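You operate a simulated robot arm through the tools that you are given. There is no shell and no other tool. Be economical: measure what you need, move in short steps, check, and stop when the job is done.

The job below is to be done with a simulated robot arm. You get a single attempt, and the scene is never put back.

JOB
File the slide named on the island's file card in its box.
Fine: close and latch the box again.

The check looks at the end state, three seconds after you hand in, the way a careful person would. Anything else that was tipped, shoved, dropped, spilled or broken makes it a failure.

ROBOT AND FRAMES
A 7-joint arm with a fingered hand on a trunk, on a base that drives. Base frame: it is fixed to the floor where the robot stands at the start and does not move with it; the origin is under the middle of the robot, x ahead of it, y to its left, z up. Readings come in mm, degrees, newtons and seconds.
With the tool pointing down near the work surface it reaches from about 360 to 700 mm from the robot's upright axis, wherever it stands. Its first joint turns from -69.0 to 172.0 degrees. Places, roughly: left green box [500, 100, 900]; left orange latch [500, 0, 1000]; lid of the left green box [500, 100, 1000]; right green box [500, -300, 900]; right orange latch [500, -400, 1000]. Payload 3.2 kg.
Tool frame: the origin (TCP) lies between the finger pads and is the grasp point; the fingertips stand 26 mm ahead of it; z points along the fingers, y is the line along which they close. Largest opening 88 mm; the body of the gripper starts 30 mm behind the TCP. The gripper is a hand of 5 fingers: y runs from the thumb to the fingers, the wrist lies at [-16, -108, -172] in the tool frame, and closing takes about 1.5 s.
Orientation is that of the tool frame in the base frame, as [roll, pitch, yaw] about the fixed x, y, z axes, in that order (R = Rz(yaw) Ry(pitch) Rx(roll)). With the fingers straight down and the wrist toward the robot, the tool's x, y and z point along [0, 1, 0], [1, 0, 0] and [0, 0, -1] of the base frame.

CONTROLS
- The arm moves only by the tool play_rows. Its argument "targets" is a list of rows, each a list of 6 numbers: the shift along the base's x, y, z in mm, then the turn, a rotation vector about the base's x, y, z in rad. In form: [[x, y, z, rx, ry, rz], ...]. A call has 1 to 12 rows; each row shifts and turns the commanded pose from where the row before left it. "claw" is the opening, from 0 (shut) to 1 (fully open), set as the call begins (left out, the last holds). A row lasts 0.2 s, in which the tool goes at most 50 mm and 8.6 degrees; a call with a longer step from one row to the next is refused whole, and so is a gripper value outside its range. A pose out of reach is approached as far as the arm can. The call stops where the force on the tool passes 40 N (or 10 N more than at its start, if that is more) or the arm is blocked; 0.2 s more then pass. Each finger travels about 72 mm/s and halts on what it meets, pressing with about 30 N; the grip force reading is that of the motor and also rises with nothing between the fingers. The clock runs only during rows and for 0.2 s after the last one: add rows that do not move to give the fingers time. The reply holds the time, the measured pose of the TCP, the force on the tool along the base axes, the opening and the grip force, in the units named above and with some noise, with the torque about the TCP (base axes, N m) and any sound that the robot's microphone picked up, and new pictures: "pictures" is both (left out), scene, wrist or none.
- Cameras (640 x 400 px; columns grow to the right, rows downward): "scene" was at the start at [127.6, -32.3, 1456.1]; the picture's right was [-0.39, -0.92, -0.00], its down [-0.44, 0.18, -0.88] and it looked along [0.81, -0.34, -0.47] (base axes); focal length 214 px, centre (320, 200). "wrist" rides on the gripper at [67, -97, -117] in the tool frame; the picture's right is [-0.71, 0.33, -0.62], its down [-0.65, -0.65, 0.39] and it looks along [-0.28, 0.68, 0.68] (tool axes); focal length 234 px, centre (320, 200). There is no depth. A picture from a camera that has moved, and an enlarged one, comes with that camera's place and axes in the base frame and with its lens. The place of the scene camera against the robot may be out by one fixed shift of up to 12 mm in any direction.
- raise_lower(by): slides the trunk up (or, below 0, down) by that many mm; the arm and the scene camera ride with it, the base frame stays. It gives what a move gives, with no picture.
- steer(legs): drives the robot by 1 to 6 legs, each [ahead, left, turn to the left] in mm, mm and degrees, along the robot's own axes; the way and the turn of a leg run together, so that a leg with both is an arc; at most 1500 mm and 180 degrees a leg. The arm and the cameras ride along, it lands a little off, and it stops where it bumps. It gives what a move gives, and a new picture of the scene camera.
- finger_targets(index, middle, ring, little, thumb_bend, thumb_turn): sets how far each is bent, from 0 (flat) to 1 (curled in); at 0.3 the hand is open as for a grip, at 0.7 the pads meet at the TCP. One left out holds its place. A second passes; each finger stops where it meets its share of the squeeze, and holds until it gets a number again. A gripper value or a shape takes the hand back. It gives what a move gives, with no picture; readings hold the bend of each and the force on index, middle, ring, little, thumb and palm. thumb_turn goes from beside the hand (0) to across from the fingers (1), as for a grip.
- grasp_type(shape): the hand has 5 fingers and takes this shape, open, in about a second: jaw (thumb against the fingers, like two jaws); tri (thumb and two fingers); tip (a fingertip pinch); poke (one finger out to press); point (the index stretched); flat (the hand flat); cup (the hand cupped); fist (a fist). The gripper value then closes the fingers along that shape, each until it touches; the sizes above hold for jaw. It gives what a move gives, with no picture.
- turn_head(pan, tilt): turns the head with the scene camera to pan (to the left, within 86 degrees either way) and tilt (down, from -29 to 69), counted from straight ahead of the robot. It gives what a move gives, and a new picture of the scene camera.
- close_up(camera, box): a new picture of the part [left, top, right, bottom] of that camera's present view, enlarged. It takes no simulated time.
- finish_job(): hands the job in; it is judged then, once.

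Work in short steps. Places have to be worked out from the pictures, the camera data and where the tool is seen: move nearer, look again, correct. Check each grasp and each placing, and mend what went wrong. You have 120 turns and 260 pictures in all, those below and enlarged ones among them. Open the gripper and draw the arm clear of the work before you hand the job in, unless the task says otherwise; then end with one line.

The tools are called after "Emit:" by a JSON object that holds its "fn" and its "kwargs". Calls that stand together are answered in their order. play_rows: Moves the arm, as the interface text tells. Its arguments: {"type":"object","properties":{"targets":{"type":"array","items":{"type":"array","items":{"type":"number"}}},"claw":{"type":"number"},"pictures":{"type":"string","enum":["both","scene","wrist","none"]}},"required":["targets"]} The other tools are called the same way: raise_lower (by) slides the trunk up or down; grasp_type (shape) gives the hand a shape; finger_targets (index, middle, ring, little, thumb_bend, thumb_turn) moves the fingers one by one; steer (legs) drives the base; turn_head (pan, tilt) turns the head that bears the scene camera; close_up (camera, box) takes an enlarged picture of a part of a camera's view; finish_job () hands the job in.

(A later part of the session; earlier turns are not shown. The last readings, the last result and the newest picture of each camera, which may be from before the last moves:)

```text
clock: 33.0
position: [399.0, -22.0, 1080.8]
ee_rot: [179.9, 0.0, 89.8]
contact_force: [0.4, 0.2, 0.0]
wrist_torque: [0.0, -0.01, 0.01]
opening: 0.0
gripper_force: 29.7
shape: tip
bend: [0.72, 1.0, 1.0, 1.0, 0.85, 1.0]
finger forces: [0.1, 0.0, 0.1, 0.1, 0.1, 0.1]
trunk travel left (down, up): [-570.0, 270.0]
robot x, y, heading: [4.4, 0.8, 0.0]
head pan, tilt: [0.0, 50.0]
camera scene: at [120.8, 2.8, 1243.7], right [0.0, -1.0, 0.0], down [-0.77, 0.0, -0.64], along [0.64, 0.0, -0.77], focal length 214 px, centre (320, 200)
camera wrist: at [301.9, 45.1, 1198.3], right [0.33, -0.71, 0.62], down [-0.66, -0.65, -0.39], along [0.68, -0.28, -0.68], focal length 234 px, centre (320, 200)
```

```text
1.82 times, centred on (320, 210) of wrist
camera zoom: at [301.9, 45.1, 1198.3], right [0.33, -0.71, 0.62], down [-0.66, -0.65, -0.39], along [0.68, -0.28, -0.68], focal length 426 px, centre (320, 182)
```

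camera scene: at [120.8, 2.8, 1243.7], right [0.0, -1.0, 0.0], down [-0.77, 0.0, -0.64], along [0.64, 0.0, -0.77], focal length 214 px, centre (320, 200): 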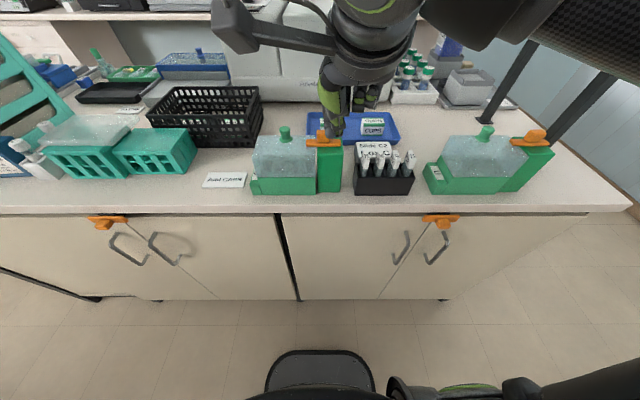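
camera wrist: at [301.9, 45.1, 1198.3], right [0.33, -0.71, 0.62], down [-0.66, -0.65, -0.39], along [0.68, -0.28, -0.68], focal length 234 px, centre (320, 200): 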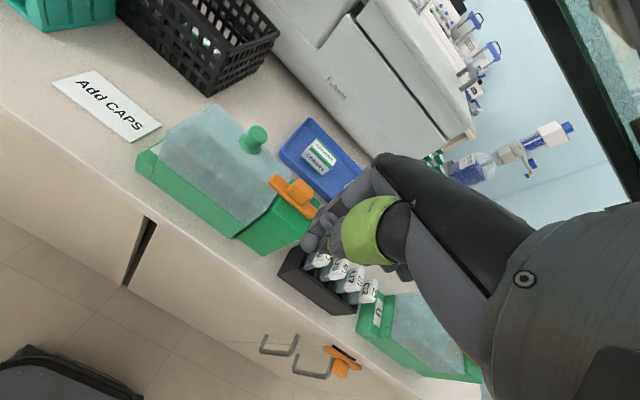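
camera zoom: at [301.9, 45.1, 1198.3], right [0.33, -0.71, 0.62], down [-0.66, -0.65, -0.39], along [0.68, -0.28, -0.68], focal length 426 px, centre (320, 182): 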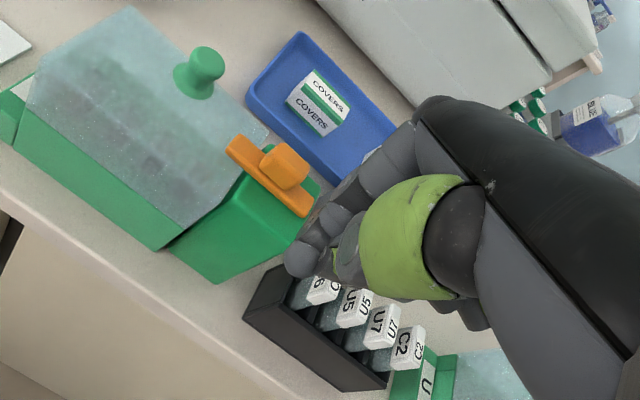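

The bar sprang back, so there is a detent. Lid top triangulates to z≈987. I position closed fingertips in front of the bar's left end (x 425, y 21, tip z≈993).

Emit:
{"fn": "play_rows", "kwargs": {"targets": [[8, 22, 0, 0, 0, 0], [8, 21, 0, 0, 0, 0], [10, 0, -22, 0, 0, 0], [0, 0, -20, 0, 0, 0], [0, 0, -20, 0, 0, 0], [0, 0, 0, 0, 0, 0]]}}

Emit:
{"fn": "close_up", "kwargs": {"camera": "scene", "box": [250, 80, 390, 200]}}

Emit:
{"fn": "close_up", "kwargs": {"camera": "wrist", "box": [200, 100, 440, 320]}}

```text
clock: 34.4
position: [424.4, 21.0, 1017.5]
ee_rot: [-180.0, 0.0, 89.9]
contact_force: [0.0, 0.0, -0.3]
wrist_torque: [-0.02, 0.0, 0.04]
opening: 0.0
gripper_force: 29.9
shape: tip
bend: [0.72, 1.0, 1.0, 1.0, 0.85, 1.0]
finger forces: [0.0, 0.0, 0.0, 0.0, 0.1, 0.1]
trunk travel left (down, up): [-570.0, 270.0]
robot x, y, heading: [0.9, -1.0, -0.4]
head pan, tilt: [0.0, 50.0]
camera scene: at [120.6, 2.9, 1243.8], right [0.0, -1.0, 0.0], down [-0.77, 0.0, -0.64], along [0.64, 0.0, -0.77], focal length 214 px, centre (320, 200)
camera wrist: at [327.5, 88.0, 1135.5], right [0.33, -0.71, 0.62], down [-0.66, -0.65, -0.39], along [0.68, -0.28, -0.68], focal length 234 px, centre (320, 200)
```

scene: 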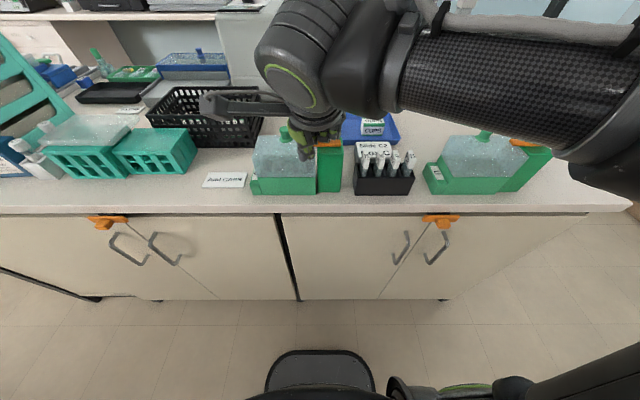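
wrist: 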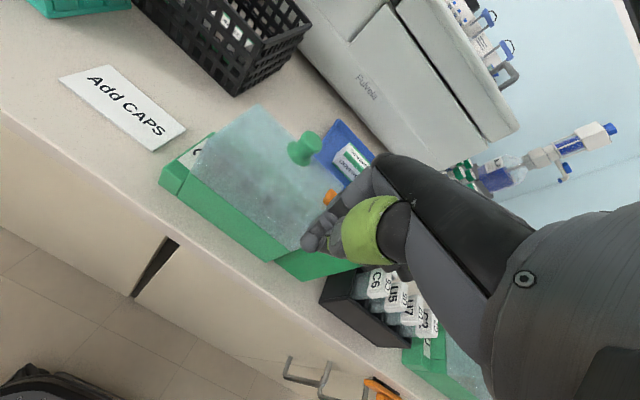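

```text
3.33 times, centred on (320, 140) of scene
camera zoom: at [120.6, 2.9, 1243.8], right [0.0, -1.0, 0.0], down [-0.77, 0.0, -0.64], along [0.64, 0.0, -0.77], focal length 715 px, centre (320, 400)
```

zoom: 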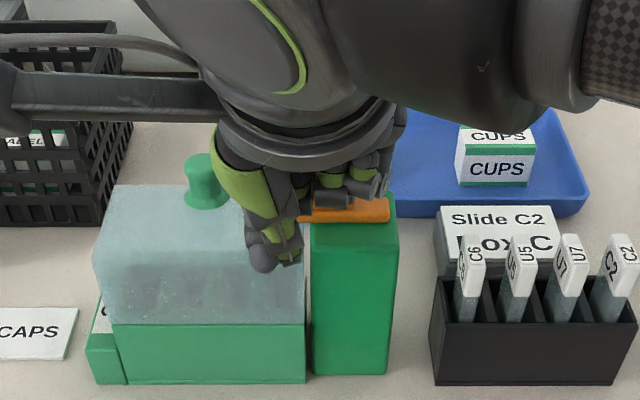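

```text
1.82 times, centred on (320, 210) of wrist
camera zoom: at [327.5, 88.0, 1135.5], right [0.33, -0.71, 0.62], down [-0.66, -0.65, -0.39], along [0.68, -0.28, -0.68], focal length 426 px, centre (320, 182)
```

zoom: 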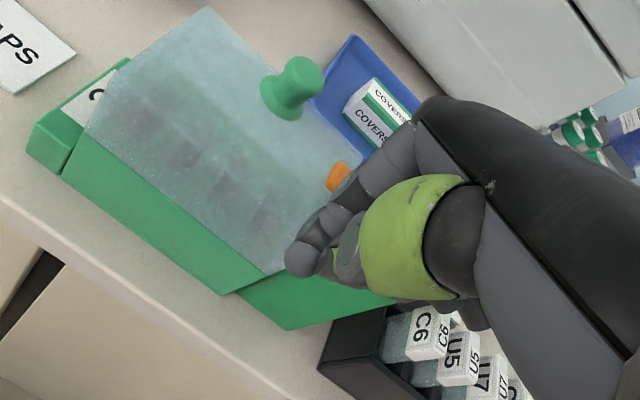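

The curled fingers would meet the block from this side. Instead I go behind the bar's right end (y≈-27) and draw it toward the robot, which turns it the same way.

Emit:
{"fn": "play_rows", "kwargs": {"targets": [[0, 0, 30, 0, 0, 0], [0, 0, 30, 0, 0, 0], [25, -16, 0, 0, 0, 0], [35, -16, 0, 0, 0, 0], [35, -16, 0, 0, 0, 0], [0, 0, -20, 0, 0, 0], [0, 0, -20, 0, 0, 0], [0, 0, -10, 0, 0, 0], [0, 0, -9, 0, 0, 0], [0, 0, 0, 0, 0, 0]]}}

Emit:
{"fn": "close_up", "kwargs": {"camera": "scene", "box": [250, 80, 390, 200]}}

Emit:
{"fn": "close_up", "kwargs": {"camera": "wrist", "box": [200, 100, 440, 320]}}

```text
clock: 36.5
position: [519.8, -26.8, 1018.8]
ee_rot: [180.0, 0.0, 89.8]
contact_force: [0.4, -0.3, -0.3]
wrist_torque: [0.03, -0.01, -0.02]
opening: 0.2
gripper_force: 29.9
shape: tip
bend: [0.72, 1.0, 1.0, 1.0, 0.85, 1.0]
finger forces: [0.1, 0.1, 0.0, 0.1, 0.0, 0.0]
trunk travel left (down, up): [-570.0, 270.0]
robot x, y, heading: [-0.3, -1.0, -0.0]
head pan, tilt: [0.0, 50.0]
camera scene: at [120.7, 2.8, 1243.8], right [0.0, -1.0, 0.0], down [-0.77, 0.0, -0.64], along [0.64, 0.0, -0.77], focal length 214 px, centre (320, 200)
camera wrist: at [423.1, 40.2, 1136.5], right [0.33, -0.71, 0.62], down [-0.66, -0.65, -0.39], along [0.68, -0.28, -0.68], focal length 234 px, centre (320, 200)
```

scene: 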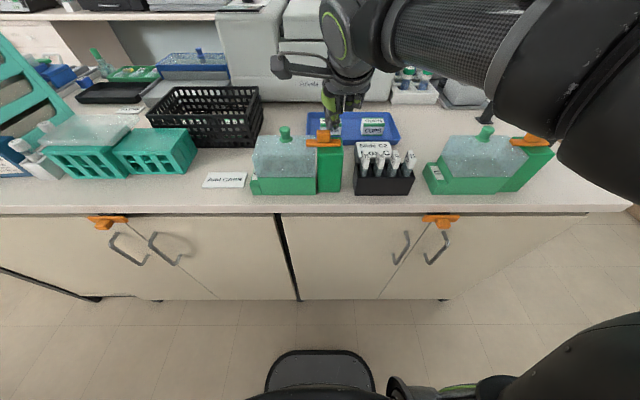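
wrist: 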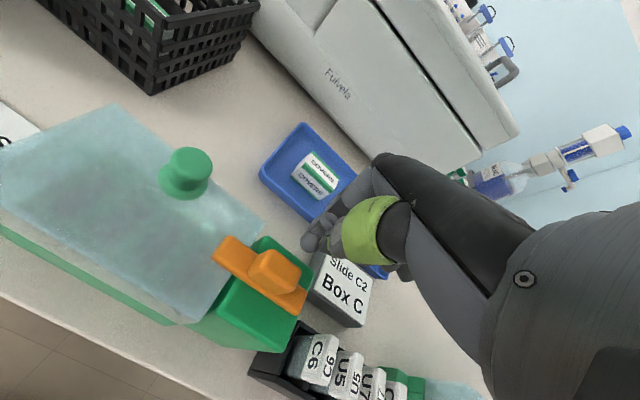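

```text
3.33 times, centred on (320, 140) of scene
camera zoom: at [120.7, 2.8, 1243.8], right [0.0, -1.0, 0.0], down [-0.77, 0.0, -0.64], along [0.64, 0.0, -0.77], focal length 715 px, centre (320, 400)
```

zoom: 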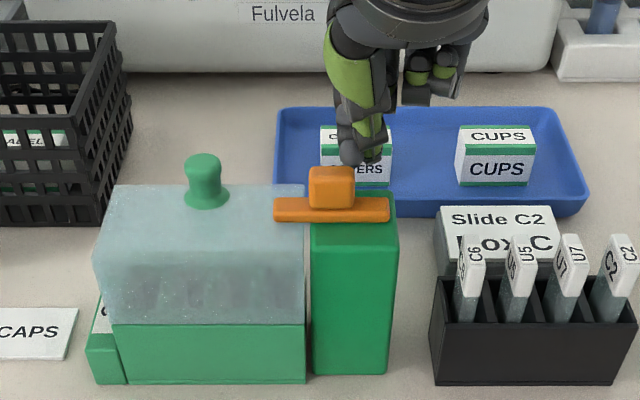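

```text
1.82 times, centred on (320, 210) of wrist
camera zoom: at [423.1, 40.2, 1136.5], right [0.33, -0.71, 0.62], down [-0.66, -0.65, -0.39], along [0.68, -0.28, -0.68], focal length 426 px, centre (320, 182)
```

zoom: 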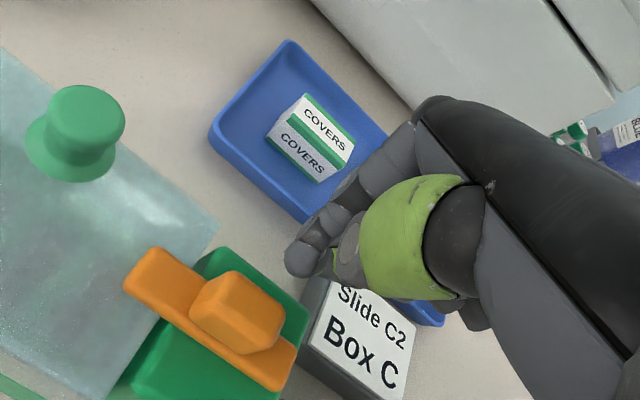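

Clear view of the latch now. I lower 3 mm and draw toward the robot in small steps against the bar's right end.

Emit:
{"fn": "play_rows", "kwargs": {"targets": [[0, 0, -3, 0, 0, 0], [-6, 0, 0, 0, 0, 0], [-6, 0, 0, 0, 0, 0], [-6, 0, 0, 0, 0, 0], [-5, 0, 0, 0, 0, 0], [-5, 0, 0, 0, 0, 0], [-5, 0, 0, 0, 0, 0], [0, 0, 0, 0, 0, 0]], "pictures": "none"}}

Emit:
{"fn": "close_up", "kwargs": {"camera": "scene", "box": [250, 80, 390, 200]}}

Emit:
{"fn": "close_up", "kwargs": {"camera": "wrist", "box": [200, 100, 440, 320]}}

```text
clock: 38.4
position: [486.4, -29.6, 1016.0]
ee_rot: [-179.9, -0.1, 89.8]
contact_force: [0.4, -4.9, 0.6]
wrist_torque: [-0.04, 0.01, 0.04]
opening: 0.0
gripper_force: 30.2
shape: tip
bend: [0.72, 1.0, 1.0, 1.0, 0.85, 1.0]
finger forces: [7.8, 0.1, 0.0, 0.0, 0.1, 0.0]
trunk travel left (down, up): [-570.0, 270.0]
robot x, y, heading: [-2.1, 2.3, -0.2]
head pan, tilt: [0.0, 50.0]
```

```text
3.33 times, centred on (320, 140) of scene
camera zoom: at [121.0, 1.3, 1243.7], right [0.0, -1.0, 0.0], down [-0.77, 0.0, -0.64], along [0.64, 0.0, -0.77], focal length 715 px, centre (320, 400)
```

zoom: 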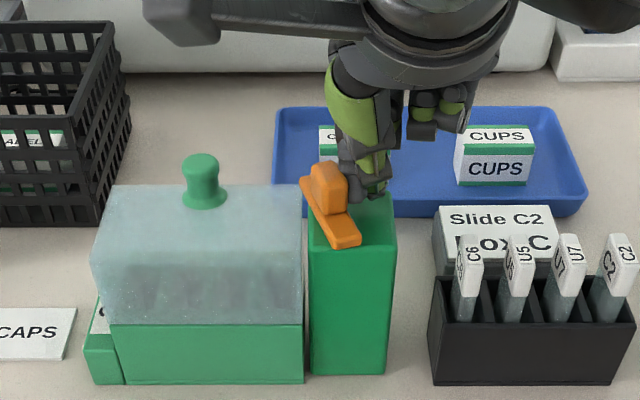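

```text
1.82 times, centred on (320, 210) of wrist
camera zoom: at [390.7, 38.4, 1133.6], right [0.33, -0.71, 0.62], down [-0.66, -0.65, -0.39], along [0.68, -0.28, -0.68], focal length 426 px, centre (320, 182)
```

zoom: 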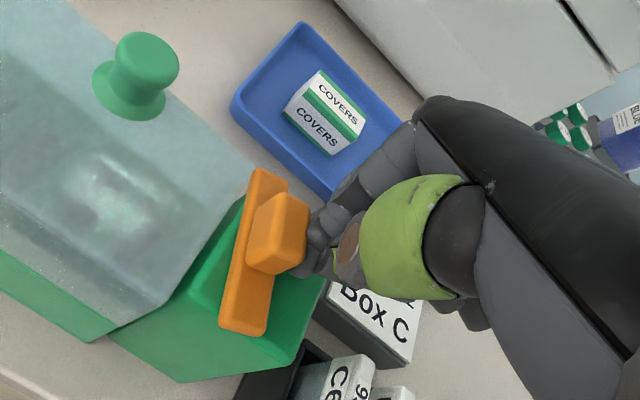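

The bar turned about 60°. I continue: slide toward the front end and push it to +y to complete about 90°.

Emit:
{"fn": "play_rows", "kwargs": {"targets": [[-6, -2, 0, 0, 0, 0], [-6, 0, 0, 0, 0, 0], [-6, 0, 0, 0, 0, 0], [-4, 3, 0, 0, 0, 0], [-2, 4, 0, 0, 0, 0], [0, 3, 0, 0, 0, 0], [0, 0, 0, 0, 0, 0]], "pictures": "none"}}

Emit:
{"fn": "close_up", "kwargs": {"camera": "scene", "box": [250, 80, 390, 200]}}

Emit:
{"fn": "close_up", "kwargs": {"camera": "wrist", "box": [200, 100, 440, 320]}}

```text
clock: 40.0
position: [464.2, -28.6, 1015.3]
ee_rot: [-179.9, -0.2, 89.7]
contact_force: [8.9, -26.6, 5.9]
wrist_torque: [0.12, 0.02, -0.13]
opening: 0.0
gripper_force: 30.7
shape: tip
bend: [0.72, 1.0, 1.0, 1.0, 0.85, 1.0]
finger forces: [49.1, 0.0, 0.1, 0.1, 0.0, 0.0]
trunk travel left (down, up): [-570.0, 270.0]
robot x, y, heading: [-1.6, -0.8, -0.0]
head pan, tilt: [0.0, 50.0]
```

```text
3.33 times, centred on (320, 140) of scene
camera zoom: at [122.7, -5.0, 1243.6], right [0.0, -1.0, -0.01], down [-0.77, 0.01, -0.64], along [0.64, 0.0, -0.77], focal length 715 px, centre (320, 400)
```

zoom: 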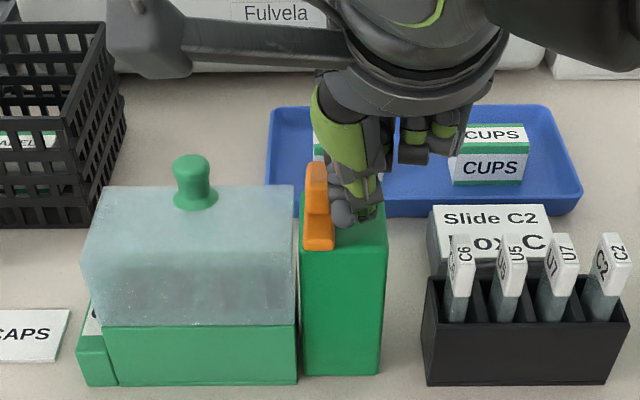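

```text
1.82 times, centred on (320, 210) of wrist
camera zoom: at [368.7, 39.4, 1133.5], right [0.33, -0.71, 0.62], down [-0.66, -0.64, -0.39], along [0.68, -0.28, -0.68], focal length 426 px, centre (320, 182)
```

zoom: 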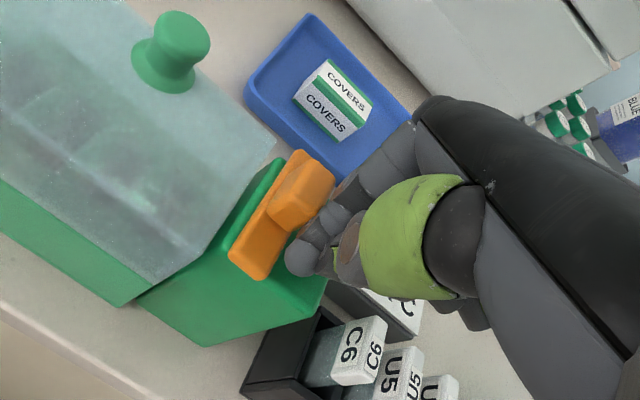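

The bar is at 90° and against its stop. I back off, rise, and check that it stays open.

Emit:
{"fn": "play_rows", "kwargs": {"targets": [[0, -8, 0, 0, 0, 0], [0, -6, 0, 0, 0, 0], [0, 0, 30, 0, 0, 0], [0, 0, 30, 0, 0, 0], [0, -30, 10, 0, 0, 0], [0, -30, 0, 0, 0, 0], [0, 0, 0, 0, 0, 0], [0, 0, 0, 0, 0, 0]], "claw": 0.6, "pictures": "none"}}

Emit:
{"fn": "close_up", "kwargs": {"camera": "scene", "box": [250, 80, 390, 200]}}

Emit:
{"fn": "close_up", "kwargs": {"camera": "wrist", "box": [60, 60, 320, 260]}}

```text
clock: 41.8
position: [462.2, -93.6, 1086.9]
ee_rot: [179.9, 0.0, 89.7]
contact_force: [0.4, 0.1, 0.2]
wrist_torque: [0.01, 0.01, 0.02]
opening: 52.6
gripper_force: 0.0
shape: tip
bend: [0.46, 0.98, 0.99, 0.99, 0.1, 0.99]
finger forces: [0.0, 0.1, 0.0, 0.0, 0.0, 0.0]
trunk travel left (down, up): [-570.0, 270.0]
robot x, y, heading: [1.2, 0.6, 0.0]
head pan, tilt: [0.0, 50.0]
```

```text
3.33 times, centred on (320, 140) of scene
camera zoom: at [120.8, 2.5, 1243.7], right [0.0, -1.0, 0.0], down [-0.77, 0.0, -0.64], along [0.64, 0.0, -0.77], focal length 715 px, centre (320, 400)
```

zoom: 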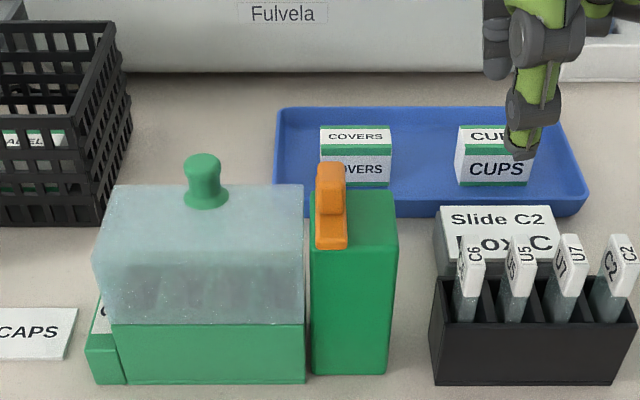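

```text
2.00 times, centred on (190, 160) of wrist
camera zoom: at [366.0, -26.5, 1204.3], right [0.33, -0.71, 0.62], down [-0.66, -0.65, -0.39], along [0.68, -0.28, -0.68], focal length 468 px, centre (580, 280)
```

zoom: 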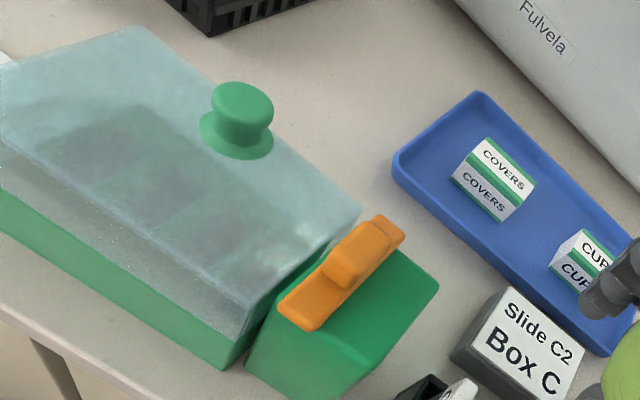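

Latch stays open, clear of the lid. Next the lid: I go over the knob at (502,69) and look before descending.

Emit:
{"fn": "play_rows", "kwargs": {"targets": [[8, 40, 0, 0, 0, 0], [8, 41, 0, 0, 0, 0], [8, 41, 0, 0, 0, 0], [8, 40, 0, 0, 0, 0], [7, 0, -20, 0, 0, 0], [0, 0, -17, 0, 0, 0], [0, 0, 0, 0, 0, 0]], "pictures": "none"}}

Emit:
{"fn": "close_up", "kwargs": {"camera": "scene", "box": [230, 80, 370, 200]}}

Emit:
{"fn": "close_up", "kwargs": {"camera": "wrist", "box": [200, 100, 440, 320]}}

```text
clock: 43.4
position: [500.8, 69.8, 1049.0]
ee_rot: [-180.0, 0.0, 89.9]
contact_force: [-0.2, 0.8, 0.0]
wrist_torque: [-0.01, -0.01, -0.05]
opening: 52.6
gripper_force: 0.0
shape: tip
bend: [0.46, 0.98, 0.99, 0.99, 0.1, 0.99]
finger forces: [0.0, 0.0, 0.1, 0.0, 0.0, 0.1]
trunk travel left (down, up): [-570.0, 270.0]
robot x, y, heading: [3.9, 0.3, -0.2]
head pan, tilt: [0.0, 50.0]
```

```text
3.33 times, centred on (300, 140) of scene
camera zoom: at [120.9, 2.5, 1243.7], right [0.0, -1.0, 0.0], down [-0.77, 0.0, -0.64], along [0.64, 0.0, -0.77], focal length 715 px, centre (387, 400)
```

zoom: 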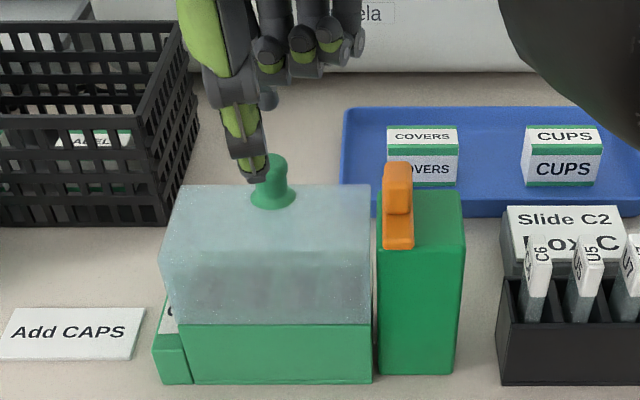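

```text
1.82 times, centred on (320, 210) of wrist
camera zoom: at [405.5, 135.9, 1166.8], right [0.33, -0.71, 0.62], down [-0.66, -0.65, -0.39], along [0.68, -0.28, -0.68], focal length 426 px, centre (320, 182)
```

zoom: 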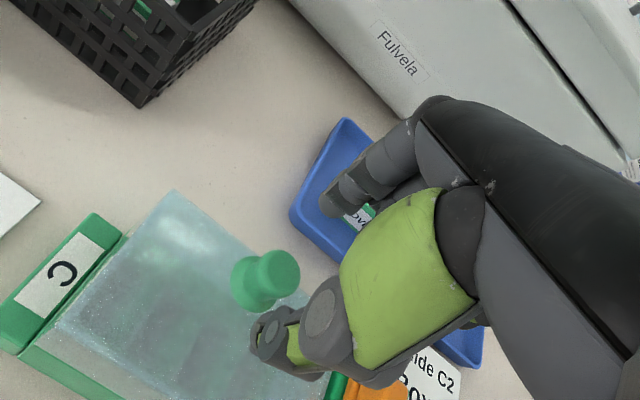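

Aligned within a couple of mm. I descend to z≈1017 and close on the knob.

Emit:
{"fn": "play_rows", "kwargs": {"targets": [[0, 0, -12, 0, 0, 0], [0, 0, -12, 0, 0, 0], [0, 0, -8, 0, 0, 0], [0, 0, 0, 0, 0, 0]], "pictures": "none"}}

Emit:
{"fn": "play_rows", "kwargs": {"targets": [[0, 0, 0, 0, 0, 0], [0, 0, 0, 0, 0, 0], [0, 0, 0, 0, 0, 0], [0, 0, 0, 0, 0, 0], [0, 0, 0, 0, 0, 0], [0, 0, 0, 0, 0, 0]], "claw": 0, "pictures": "none"}}

Emit:
{"fn": "close_up", "kwargs": {"camera": "scene", "box": [230, 80, 370, 200]}}

Emit:
{"fn": "close_up", "kwargs": {"camera": "wrist", "box": [200, 100, 440, 320]}}

```text
clock: 44.4
position: [501.8, 70.0, 1018.2]
ee_rot: [-180.0, 0.0, 89.8]
contact_force: [0.1, -0.2, 0.2]
wrist_torque: [0.02, 0.0, 0.01]
opening: 52.5
gripper_force: 0.1
shape: tip
bend: [0.46, 0.98, 0.99, 0.99, 0.1, 0.99]
finger forces: [0.1, 0.1, 0.0, 0.0, 0.0, 0.0]
trunk travel left (down, up): [-570.0, 270.0]
robot x, y, heading: [2.5, -1.4, -0.3]
head pan, tilt: [0.0, 50.0]
```

```text
clock: 45.8
position: [501.5, 69.7, 1016.8]
ee_rot: [-179.9, -0.1, 89.7]
contact_force: [-1.8, 3.0, -2.5]
wrist_torque: [0.01, 0.02, -0.04]
opening: 12.3
gripper_force: 30.3
shape: tip
bend: [0.64, 1.0, 1.0, 1.0, 0.54, 1.0]
finger forces: [24.9, 0.0, 0.1, 0.0, 28.3, 0.1]
trunk travel left (down, up): [-570.0, 270.0]
robot x, y, heading: [0.5, 0.7, -0.1]
head pan, tilt: [0.0, 50.0]
```

```text
3.33 times, centred on (300, 140) of scene
camera zoom: at [120.6, 3.5, 1243.7], right [0.0, -1.0, 0.0], down [-0.77, 0.0, -0.64], along [0.64, 0.0, -0.77], focal length 715 px, centre (387, 400)
```

zoom: 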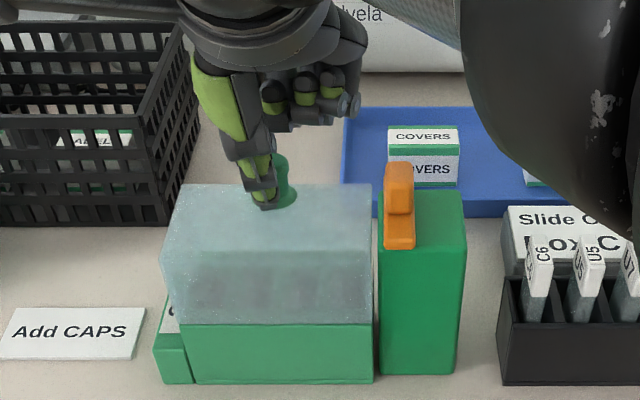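

```text
1.82 times, centred on (320, 210) of wrist
camera zoom: at [405.0, 137.1, 1134.6], right [0.33, -0.71, 0.62], down [-0.66, -0.65, -0.39], along [0.68, -0.28, -0.68], focal length 426 px, centre (320, 182)
```

zoom: 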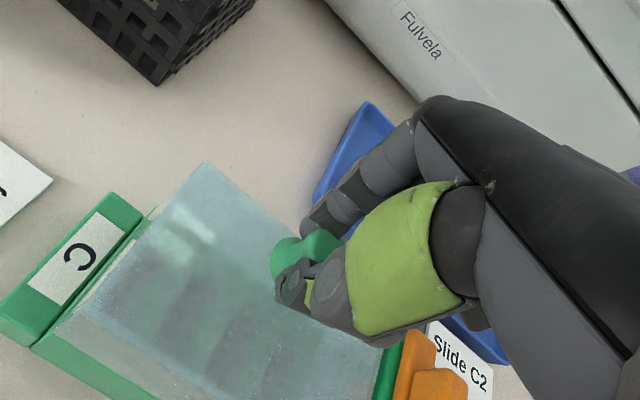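

Gripped (25/28 N). I lift 8 mm slowly and see how the lid responds.

Emit:
{"fn": "play_rows", "kwargs": {"targets": [[0, 0, 3, 0, 0, 0], [0, 0, 3, 0, 0, 0], [0, 0, 3, 0, 0, 0], [0, 0, 0, 0, 0, 0]], "pictures": "none"}}

Emit:
{"fn": "close_up", "kwargs": {"camera": "scene", "box": [230, 80, 370, 200]}}

Emit:
{"fn": "close_up", "kwargs": {"camera": "wrist", "box": [160, 100, 440, 360]}}

```text
clock: 46.8
position: [499.5, 69.2, 1024.6]
ee_rot: [-179.7, 0.2, 89.8]
contact_force: [-14.8, 1.1, -19.2]
wrist_torque: [0.01, 0.14, -0.04]
opening: 6.2
gripper_force: 30.3
shape: tip
bend: [0.68, 1.0, 1.0, 1.0, 0.52, 1.0]
finger forces: [17.6, 0.1, 0.0, 0.1, 35.0, 0.0]
trunk travel left (down, up): [-570.0, 270.0]
robot x, y, heading: [-1.2, -0.1, -0.2]
head pan, tilt: [0.0, 50.0]
```

```text
3.33 times, centred on (300, 140) of scene
camera zoom: at [119.5, 3.6, 1243.7], right [0.0, -1.0, 0.0], down [-0.77, 0.0, -0.64], along [0.64, 0.0, -0.77], focal length 715 px, centre (387, 400)
```

zoom: 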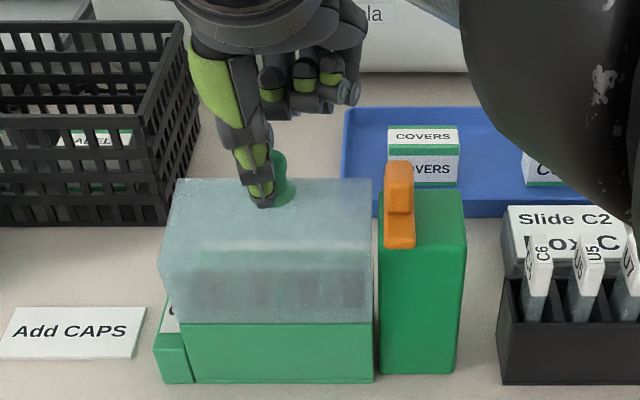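

```text
1.54 times, centred on (300, 230) of wrist
camera zoom: at [404.0, 137.1, 1142.3], right [0.33, -0.71, 0.62], down [-0.66, -0.65, -0.38], along [0.68, -0.28, -0.68], focal length 360 px, centre (351, 154)
```

zoom: 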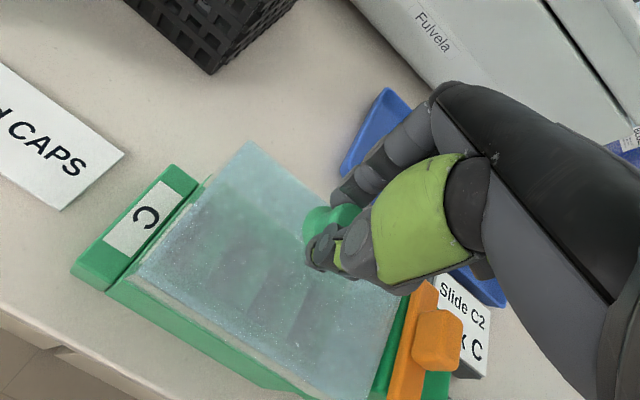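

The rear edge rises while the front stays: the lid hinges along its front bottom edge (≈x 445, z 929). I set it back down, release, and will regrip the knob with the pinch axis along y so the knob can swivel in it.

Emit:
{"fn": "play_rows", "kwargs": {"targets": [[0, 0, -3, 0, 0, 0], [0, 0, -3, 0, 0, 0], [0, 0, -3, 0, 0, 0], [0, 0, 0, 0, 0, 0]], "pictures": "none"}}

Emit:
{"fn": "play_rows", "kwargs": {"targets": [[0, 0, 0, 0, 0, 0], [0, 0, 0, 0, 0, 0], [0, 0, 0, 0, 0, 0], [0, 0, 0, 0, 0, 0], [0, 0, 25, 0, 0, 0], [0, 0, 30, 0, 0, 0], [0, 0, 30, 0, 0, 0], [0, 0, 30, 0, 0, 0], [0, 0, 0, 0, 0, 0]], "claw": 0.7, "pictures": "scene"}}

```text
clock: 47.8
position: [500.9, 68.1, 1020.7]
ee_rot: [179.7, -0.2, 89.8]
contact_force: [-0.5, 4.1, 0.7]
wrist_torque: [0.07, 0.13, -0.05]
opening: 8.5
gripper_force: 30.0
shape: tip
bend: [0.67, 1.0, 1.0, 1.0, 0.53, 1.0]
finger forces: [27.5, 0.1, 0.0, 0.0, 29.2, 0.1]
trunk travel left (down, up): [-570.0, 270.0]
robot x, y, heading: [-0.6, 1.8, -0.3]
head pan, tilt: [0.0, 50.0]
```

```text
clock: 49.8
position: [499.9, 68.5, 1132.5]
ee_rot: [-179.9, 0.0, 89.8]
contact_force: [-0.2, 0.0, 0.0]
wrist_torque: [0.0, 0.03, -0.01]
opening: 61.4
gripper_force: 0.2
shape: tip
bend: [0.42, 0.98, 0.99, 0.99, 0.08, 0.99]
finger forces: [0.0, 0.0, 0.1, 0.1, 0.0, 0.0]
trunk travel left (down, up): [-570.0, 270.0]
robot x, y, heading: [1.1, 0.7, -0.4]
head pan, tilt: [0.0, 50.0]
camera scene: at [120.7, 2.8, 1243.7], right [0.0, -1.0, 0.0], down [-0.77, 0.0, -0.64], along [0.64, 0.0, -0.77], focal length 214 px, centre (320, 200)
```

scene: 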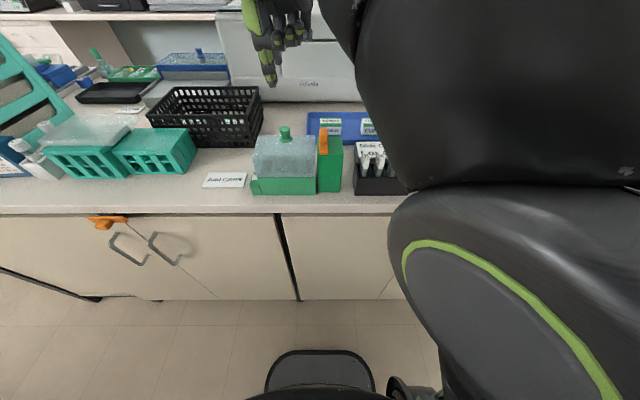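

I back the base up 120 mm for elbow room, then yaw the hand +90° at this height.

Emit:
{"fn": "steer", "kwargs": {"legs": [[-120, 0, 0]]}}

Emit:
{"fn": "play_rows", "kwargs": {"targets": [[0, 0, 0, 0, 0, 0.14], [0, 0, 0, 0, 0, 0.14], [0, 0, 0, 0, 0, 0.14], [0, 0, 0, 0, 0, 0.14], [0, 0, 0, 0, 0, 0.14], [0, 0, 0, 0, 0, 0.14], [0, 0, 0, 0, 0, 0.14], [0, 0, 0, 0, 0, 0.14], [0, 0, 0, 0, 0, 0.14], [0, 0, 0, 0, 0, 0.14], [0, 0, 0, 0, 0, 0.14], [0, 0, 0, 0, 0, 0.03]]}}

```text
clock: 51.0
position: [380.4, 69.8, 1131.9]
ee_rot: [180.0, 0.0, 90.0]
contact_force: [-0.3, -0.4, -0.8]
wrist_torque: [0.02, -0.03, 0.03]
opening: 61.4
gripper_force: 0.1
shape: tip
bend: [0.42, 0.98, 0.99, 0.99, 0.08, 0.99]
finger forces: [0.1, 0.0, 0.0, 0.0, 0.0, 0.0]
trunk travel left (down, up): [-570.0, 270.0]
robot x, y, heading: [-118.7, -0.2, -0.0]
head pan, tilt: [0.0, 50.0]
camera scene: at [0.0, 3.2, 1243.8], right [0.0, -1.0, 0.0], down [-0.77, 0.0, -0.64], along [0.64, 0.0, -0.77], focal length 214 px, centre (320, 200)
```

scene: 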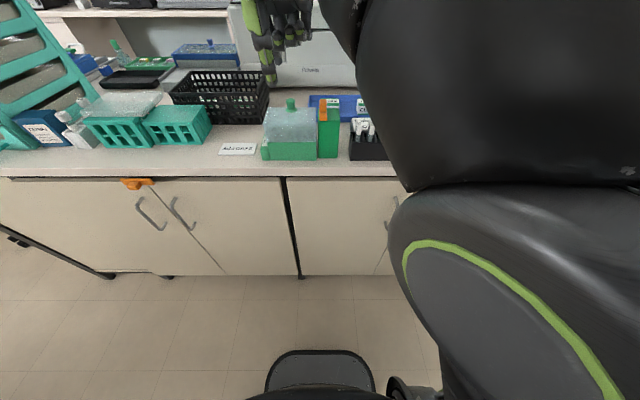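

```text
clock: 53.6
position: [363.2, 52.8, 1106.6]
ee_rot: [179.9, 0.2, -180.0]
contact_force: [0.1, 1.1, 1.1]
wrist_torque: [0.01, -0.01, -0.01]
opening: 61.5
gripper_force: 0.1
shape: tip
bend: [0.41, 0.98, 0.99, 0.99, 0.08, 0.99]
finger forces: [0.1, 0.1, 0.1, 0.0, 0.0, 0.0]
out of reach, approached as far as the arm can: row 9, 10, 11
trunk travel left (down, up): [-570.0, 270.0]
robot x, y, heading: [-122.2, -2.4, -0.2]
head pan, tilt: [0.0, 50.0]
camera scene: at [0.0, 3.1, 1243.8], right [0.0, -1.0, 0.0], down [-0.77, 0.0, -0.64], along [0.64, 0.0, -0.77], focal length 214 px, centre (320, 200)
camera wrist: at [297.3, -44.3, 1224.3], right [0.71, 0.33, 0.62], down [0.65, -0.65, -0.39], along [0.28, 0.68, -0.68], focal length 234 px, centre (320, 200)
```

scene: 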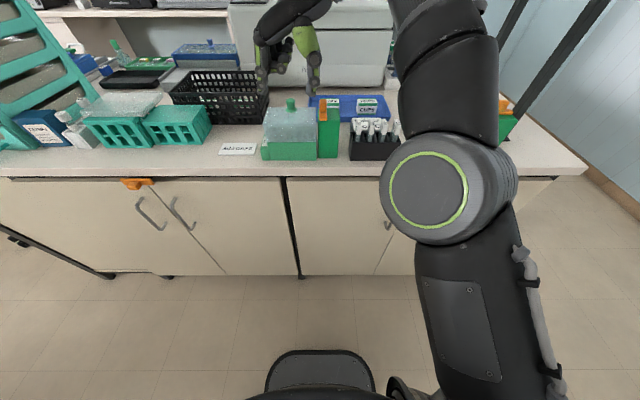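
wrist: 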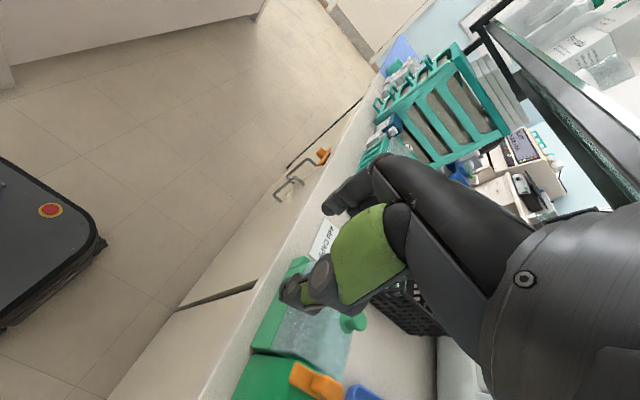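

The hand is yawed; thumb on the −y side, index +y. I move over the knob at z≈1060 and look.

Emit:
{"fn": "play_rows", "kwargs": {"targets": [[30, 0, 0, 0, 0, 0], [30, 0, 0, 0, 0, 0], [30, 0, 0, 0, 0, 0], [30, 0, 0, 0, 0, 0], [0, 0, -15, 0, 0, 0], [0, 0, -15, 0, 0, 0], [0, 0, 0, 0, 0, 0]]}}

```text
clock: 55.2
position: [400.2, 14.3, 1034.1]
ee_rot: [180.0, 0.0, 179.7]
contact_force: [-0.5, 0.0, -0.9]
wrist_torque: [-0.01, -0.02, 0.0]
opening: 61.5
gripper_force: 0.1
shape: tip
bend: [0.41, 0.98, 0.99, 0.99, 0.08, 0.99]
finger forces: [0.1, 0.0, 0.0, 0.1, 0.0, 0.0]
out of reach, approached as far as the arm can: row 1, 2, 3, 4
trunk travel left (down, up): [-570.0, 270.0]
robot x, y, heading: [-119.2, 1.9, -0.3]
head pan, tilt: [0.0, 50.0]
camera scene: at [0.8, 3.3, 1243.8], right [0.0, -1.0, 0.0], down [-0.77, 0.0, -0.64], along [0.64, 0.0, -0.77], focal length 214 px, centre (320, 200)
camera wrist: at [334.4, -82.1, 1150.1], right [0.71, 0.33, 0.62], down [0.65, -0.66, -0.39], along [0.28, 0.68, -0.68], focal length 234 px, centre (320, 200)
```

scene: 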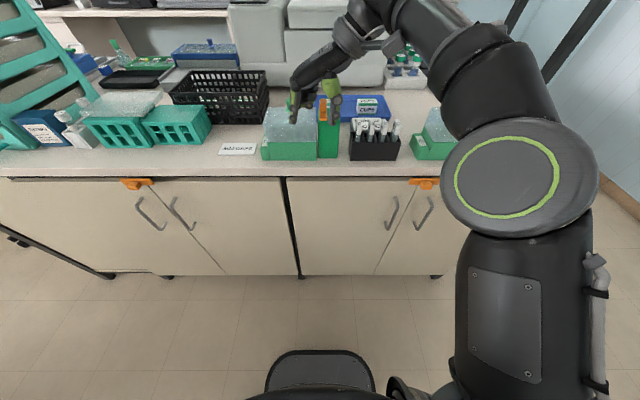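
wrist: 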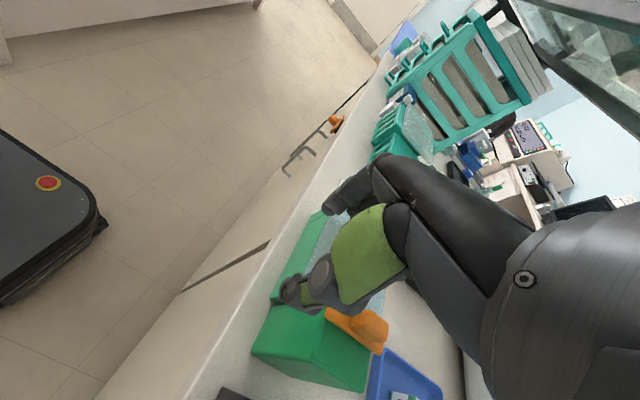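

Out of reach in that yaw. Better idea: keep the neutral yaw, pinch the knob fore-aft, and swing the hand rigidly along the hinge arc. I rise, turn the hand back, and back the base up a bit more.

Emit:
{"fn": "play_rows", "kwargs": {"targets": [[0, 0, 40, 0, 0, 0], [-10, 0, 40, 0, 0, 0], [-10, 0, 20, 0, 0, -0.14], [0, 0, 0, 0, 0, -0.14], [0, 0, 0, 0, 0, -0.14], [0, 0, 0, 0, 0, -0.14], [0, 0, 0, 0, 0, -0.14], [0, 0, 0, 0, 0, -0.14], [0, 0, 0, 0, 0, -0.14], [0, 0, 0, 0, 0, -0.14], [0, 0, 0, 0, 0, -0.14], [0, 0, 0, 0, 0, -0.14]], "pictures": "none"}}

Emit:
{"fn": "play_rows", "kwargs": {"targets": [[0, 0, 0, 0, 0, -0.14], [0, 0, 0, 0, 0, -0.03], [0, 0, 0, 0, 0, 0]], "pictures": "none"}}

Emit:
{"fn": "steer", "kwargs": {"legs": [[-40, 0, 0]]}}

```text
clock: 57.8
position: [365.3, 12.1, 1122.6]
ee_rot: [-179.9, 0.1, 99.5]
contact_force: [1.1, 1.2, -0.6]
wrist_torque: [0.0, -0.02, 0.02]
opening: 61.6
gripper_force: 0.0
shape: tip
bend: [0.41, 0.98, 0.99, 0.99, 0.08, 0.99]
finger forces: [0.0, 0.0, 0.0, 0.0, 0.0, 0.0]
out of reach, approached as far as the arm can: row 1, 2
trunk travel left (down, up): [-570.0, 270.0]
robot x, y, heading: [-120.9, -0.4, -0.2]
head pan, tilt: [0.0, 50.0]
```

```text
clock: 58.6
position: [364.9, 12.5, 1122.3]
ee_rot: [-180.0, 0.0, 89.7]
contact_force: [-0.1, 0.2, -0.4]
wrist_torque: [0.02, -0.01, -0.01]
opening: 61.1
gripper_force: 0.0
shape: tip
bend: [0.41, 0.98, 0.99, 0.99, 0.08, 0.99]
finger forces: [0.0, 0.1, 0.1, 0.0, 0.1, 0.0]
trunk travel left (down, up): [-570.0, 270.0]
robot x, y, heading: [-121.7, 1.9, -0.2]
head pan, tilt: [0.0, 50.0]
```

```text
clock: 59.5
position: [323.5, 11.3, 1122.5]
ee_rot: [179.9, 0.1, 89.9]
contact_force: [-0.4, 0.2, 0.1]
wrist_torque: [-0.02, -0.02, 0.0]
opening: 61.3
gripper_force: 0.0
shape: tip
bend: [0.41, 0.98, 0.99, 0.99, 0.08, 0.99]
finger forces: [0.0, 0.0, 0.0, 0.1, 0.0, 0.0]
trunk travel left (down, up): [-570.0, 270.0]
robot x, y, heading: [-158.1, 0.2, -0.3]
head pan, tilt: [0.0, 50.0]
camera scene: at [-40.3, 3.3, 1243.9], right [0.0, -1.0, 0.0], down [-0.77, 0.0, -0.64], along [0.64, 0.0, -0.77], focal length 214 px, centre (320, 200)
```

scene: 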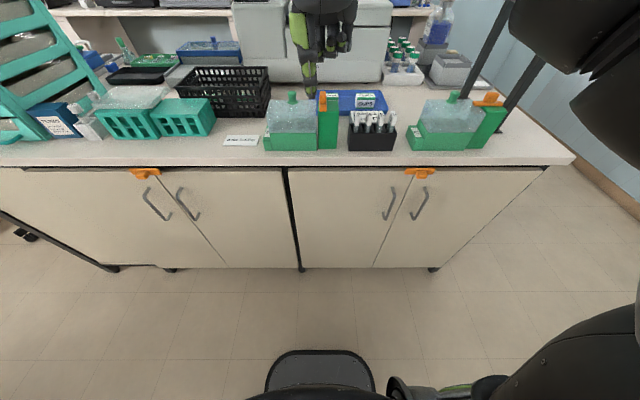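

I move over the knob again (501, 70) at z≈1055 and look.

Emit:
{"fn": "play_rows", "kwargs": {"targets": [[40, 15, 0, 0, 0, 0], [40, 15, 0, 0, 0, 0], [40, 15, 0, 0, 0, 0], [40, 14, 0, 0, 0, 0], [18, 0, -20, 0, 0, 0], [0, 0, -25, 0, 0, 0], [0, 0, -22, 0, 0, 0], [0, 0, 0, 0, 0, 0]]}}

Emit:
{"fn": "close_up", "kwargs": {"camera": "wrist", "box": [200, 100, 440, 320]}}

```text
clock: 61.3
position: [461.4, 53.3, 1035.9]
ee_rot: [-179.9, 0.1, 89.9]
contact_force: [-0.4, 0.6, -0.5]
wrist_torque: [0.02, 0.01, -0.02]
opening: 61.3
gripper_force: 0.0
shape: tip
bend: [0.41, 0.98, 0.99, 0.99, 0.08, 0.99]
finger forces: [0.1, 0.0, 0.0, 0.0, 0.1, 0.1]
out of reach, approached as far as the arm can: row 3, 4, 6, 7
trunk travel left (down, up): [-570.0, 270.0]
robot x, y, heading: [-163.0, 4.8, -0.1]
head pan, tilt: [0.0, 50.0]
camera scene: at [-39.3, 3.3, 1243.8], right [0.0, -1.0, 0.0], down [-0.77, 0.0, -0.64], along [0.64, 0.0, -0.77], focal length 214 px, centre (320, 200)
camera wrist: at [366.0, 120.5, 1154.0], right [0.33, -0.71, 0.62], down [-0.66, -0.65, -0.39], along [0.68, -0.28, -0.68], focal length 234 px, centre (320, 200)
```

scene: 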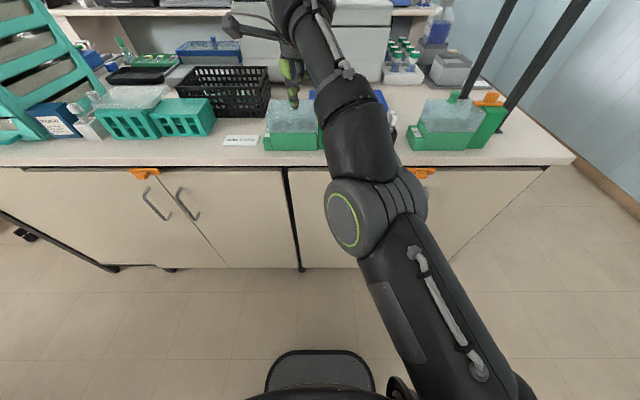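
wrist: 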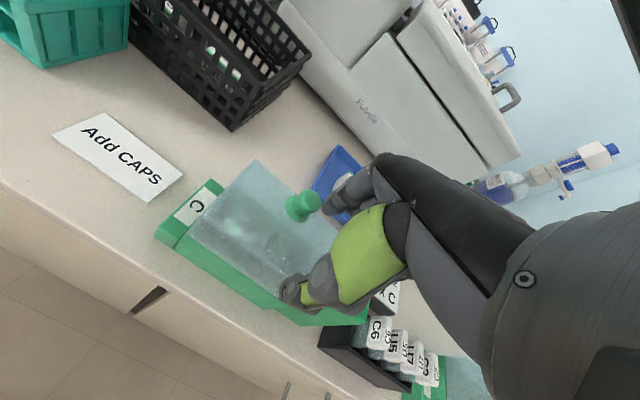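

```text
1.82 times, centred on (320, 210) of wrist
camera zoom: at [366.0, 120.5, 1154.0], right [0.33, -0.71, 0.62], down [-0.66, -0.65, -0.39], along [0.68, -0.28, -0.68], focal length 426 px, centre (320, 182)
```

zoom: 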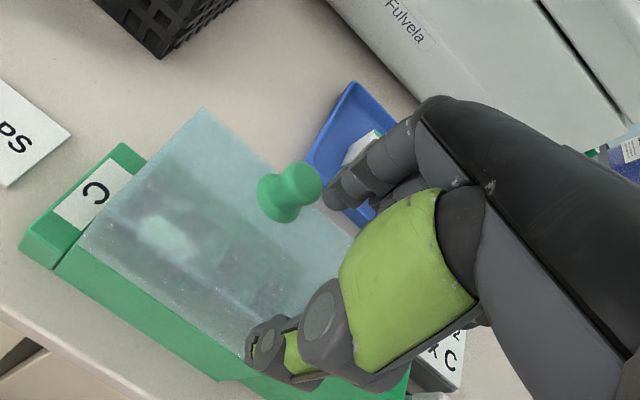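

Reach falls short by ~40 mm. I rise, drive forward 60 mm, then come down on the knob.

Emit:
{"fn": "play_rows", "kwargs": {"targets": [[-10, 0, 30, 0, 0, 0], [-30, 0, 20, 0, 0, 0], [-30, 0, 0, 0, 0, 0], [0, 0, 0, 0, 0, 0]], "pictures": "none"}}

Emit:
{"fn": "steer", "kwargs": {"legs": [[60, 0, 0]]}}

```text
clock: 62.3
position: [412.3, 60.1, 1101.0]
ee_rot: [-179.7, -0.1, 89.7]
contact_force: [0.0, 0.2, 0.6]
wrist_torque: [-0.01, 0.01, 0.01]
opening: 61.3
gripper_force: 0.1
shape: tip
bend: [0.41, 0.98, 0.99, 0.99, 0.08, 0.99]
finger forces: [0.1, 0.0, 0.1, 0.1, 0.0, 0.0]
out of reach, approached as far as the arm can: row 1, 2, 3
trunk travel left (down, up): [-570.0, 270.0]
robot x, y, heading: [-163.0, -2.5, -0.2]
head pan, tilt: [0.0, 50.0]
```

```text
clock: 63.2
position: [472.5, 61.3, 1103.7]
ee_rot: [180.0, -0.1, 89.7]
contact_force: [0.6, 0.5, 0.2]
wrist_torque: [-0.03, 0.02, -0.01]
opening: 61.7
gripper_force: 0.0
shape: tip
bend: [0.41, 0.98, 0.99, 0.99, 0.08, 0.99]
finger forces: [0.0, 0.0, 0.1, 0.0, 0.0, 0.1]
trunk travel left (down, up): [-570.0, 270.0]
robot x, y, heading: [-101.2, -2.1, 0.2]
head pan, tilt: [0.0, 50.0]
camera scene: at [22.6, 3.3, 1243.6], right [0.0, -1.0, 0.0], down [-0.77, 0.0, -0.64], along [0.64, 0.0, -0.77], focal length 214 px, centre (320, 200)
```

scene: 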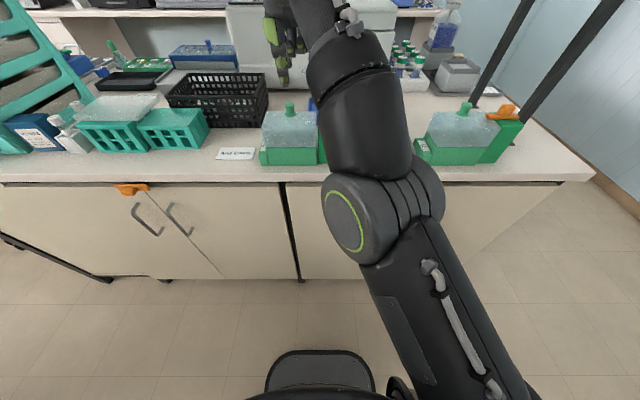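

Now to (501,70) and down to z≈1017, watching for reach warnings.

Emit:
{"fn": "play_rows", "kwargs": {"targets": [[14, 5, 0, 0, 0, 0], [14, 4, -10, 0, 0, 0], [0, 0, -20, 0, 0, 0], [0, 0, -20, 0, 0, 0], [0, 0, 0, 0, 0, 0]]}}

Emit:
{"fn": "close_up", "kwargs": {"camera": "wrist", "box": [200, 100, 440, 320]}}

```text
clock: 64.4
position: [498.4, 73.5, 1057.7]
ee_rot: [-179.8, -0.3, 89.6]
contact_force: [-0.1, -1.0, 1.0]
wrist_torque: [-0.03, -0.01, 0.01]
opening: 61.1
gripper_force: 0.1
shape: tip
bend: [0.41, 0.98, 0.99, 0.99, 0.08, 0.99]
finger forces: [0.0, 0.0, 0.1, 0.0, 0.1, 0.1]
out of reach, approached as far as the arm can: row 1, 2, 3, 4
trunk travel left (down, up): [-570.0, 270.0]
robot x, y, heading: [-100.0, -1.8, 0.0]
head pan, tilt: [0.0, 50.0]
camera scene: at [21.2, 3.2, 1243.8], right [0.0, -1.0, 0.0], down [-0.77, 0.0, -0.64], along [0.64, 0.0, -0.77], focal length 214 px, centre (320, 200)
camera wrist: at [403.2, 141.1, 1176.4], right [0.33, -0.71, 0.62], down [-0.66, -0.64, -0.39], along [0.68, -0.28, -0.68], focal length 234 px, centre (320, 200)
```

scene: 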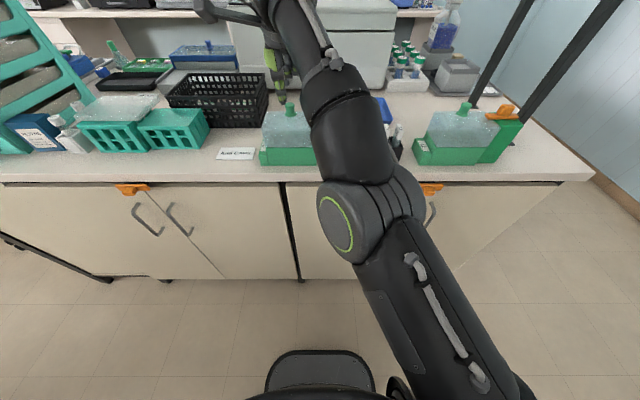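
wrist: 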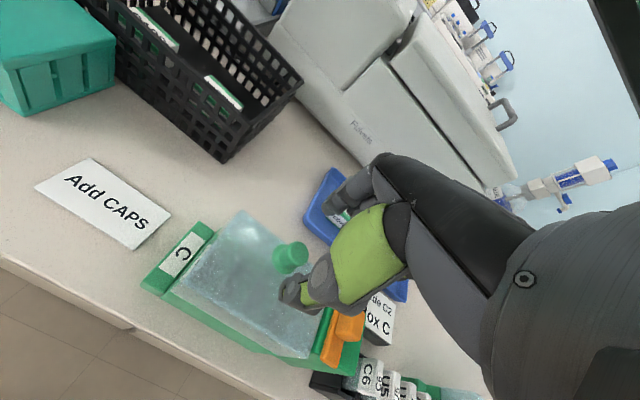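

```text
1.82 times, centred on (320, 210) of wrist
camera zoom: at [403.2, 141.1, 1176.4], right [0.33, -0.71, 0.62], down [-0.66, -0.64, -0.39], along [0.68, -0.28, -0.68], focal length 426 px, centre (320, 182)
```

zoom: 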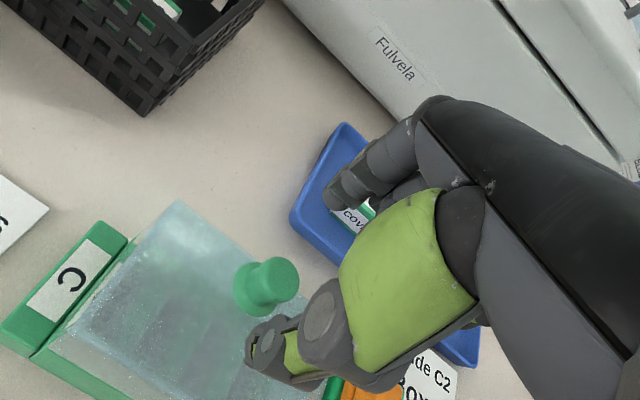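

Still marginal. I retract, then drive 60 mm forward and 60 mm left so the box sits better in the arm's workspace.

Emit:
{"fn": "play_rows", "kwargs": {"targets": [[-20, 0, 25, 0, 0, 0], [-40, -20, 20, 0, 0, 0], [-40, -20, 0, 0, 0, 0], [-20, -20, 0, 0, 0, 0], [0, 0, 0, 0, 0, 0]], "pictures": "none"}}

Emit:
{"fn": "steer", "kwargs": {"legs": [[60, 60, 0]]}}

```text
clock: 65.6
position: [431.8, 44.0, 1154.3]
ee_rot: [-179.8, -0.2, 89.7]
contact_force: [0.6, -0.5, -0.3]
wrist_torque: [-0.01, 0.03, -0.03]
opening: 61.5
gripper_force: 0.1
shape: tip
bend: [0.41, 0.98, 0.99, 0.99, 0.08, 0.99]
finger forces: [0.0, 0.1, 0.1, 0.1, 0.1, 0.0]
out of reach, approached as far as the arm can: row 2, 3, 4
trunk travel left (down, up): [-570.0, 270.0]
robot x, y, heading: [-100.5, -0.6, 0.1]
head pan, tilt: [0.0, 50.0]
```

```text
clock: 66.7
position: [491.5, 104.0, 1153.9]
ee_rot: [-179.9, -0.1, 89.7]
contact_force: [0.8, 0.2, -0.1]
wrist_torque: [-0.01, 0.05, -0.01]
opening: 61.1
gripper_force: 0.0
shape: tip
bend: [0.41, 0.98, 0.99, 0.99, 0.08, 0.99]
finger forces: [0.1, 0.0, 0.0, 0.0, 0.1, 0.1]
trunk travel left (down, up): [-570.0, 270.0]
robot x, y, heading: [-38.6, 59.7, -0.2]
head pan, tilt: [0.0, 50.0]
camera scene: at [81.4, 64.4, 1243.7], right [0.0, -1.0, 0.0], down [-0.77, 0.0, -0.64], along [0.64, 0.0, -0.77], focal length 214 px, centre (320, 200)
```

scene: 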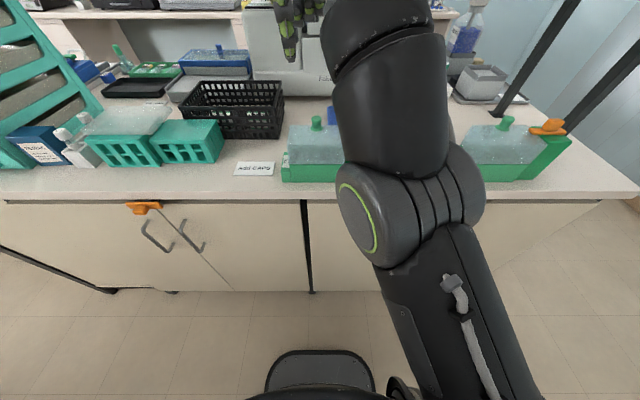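

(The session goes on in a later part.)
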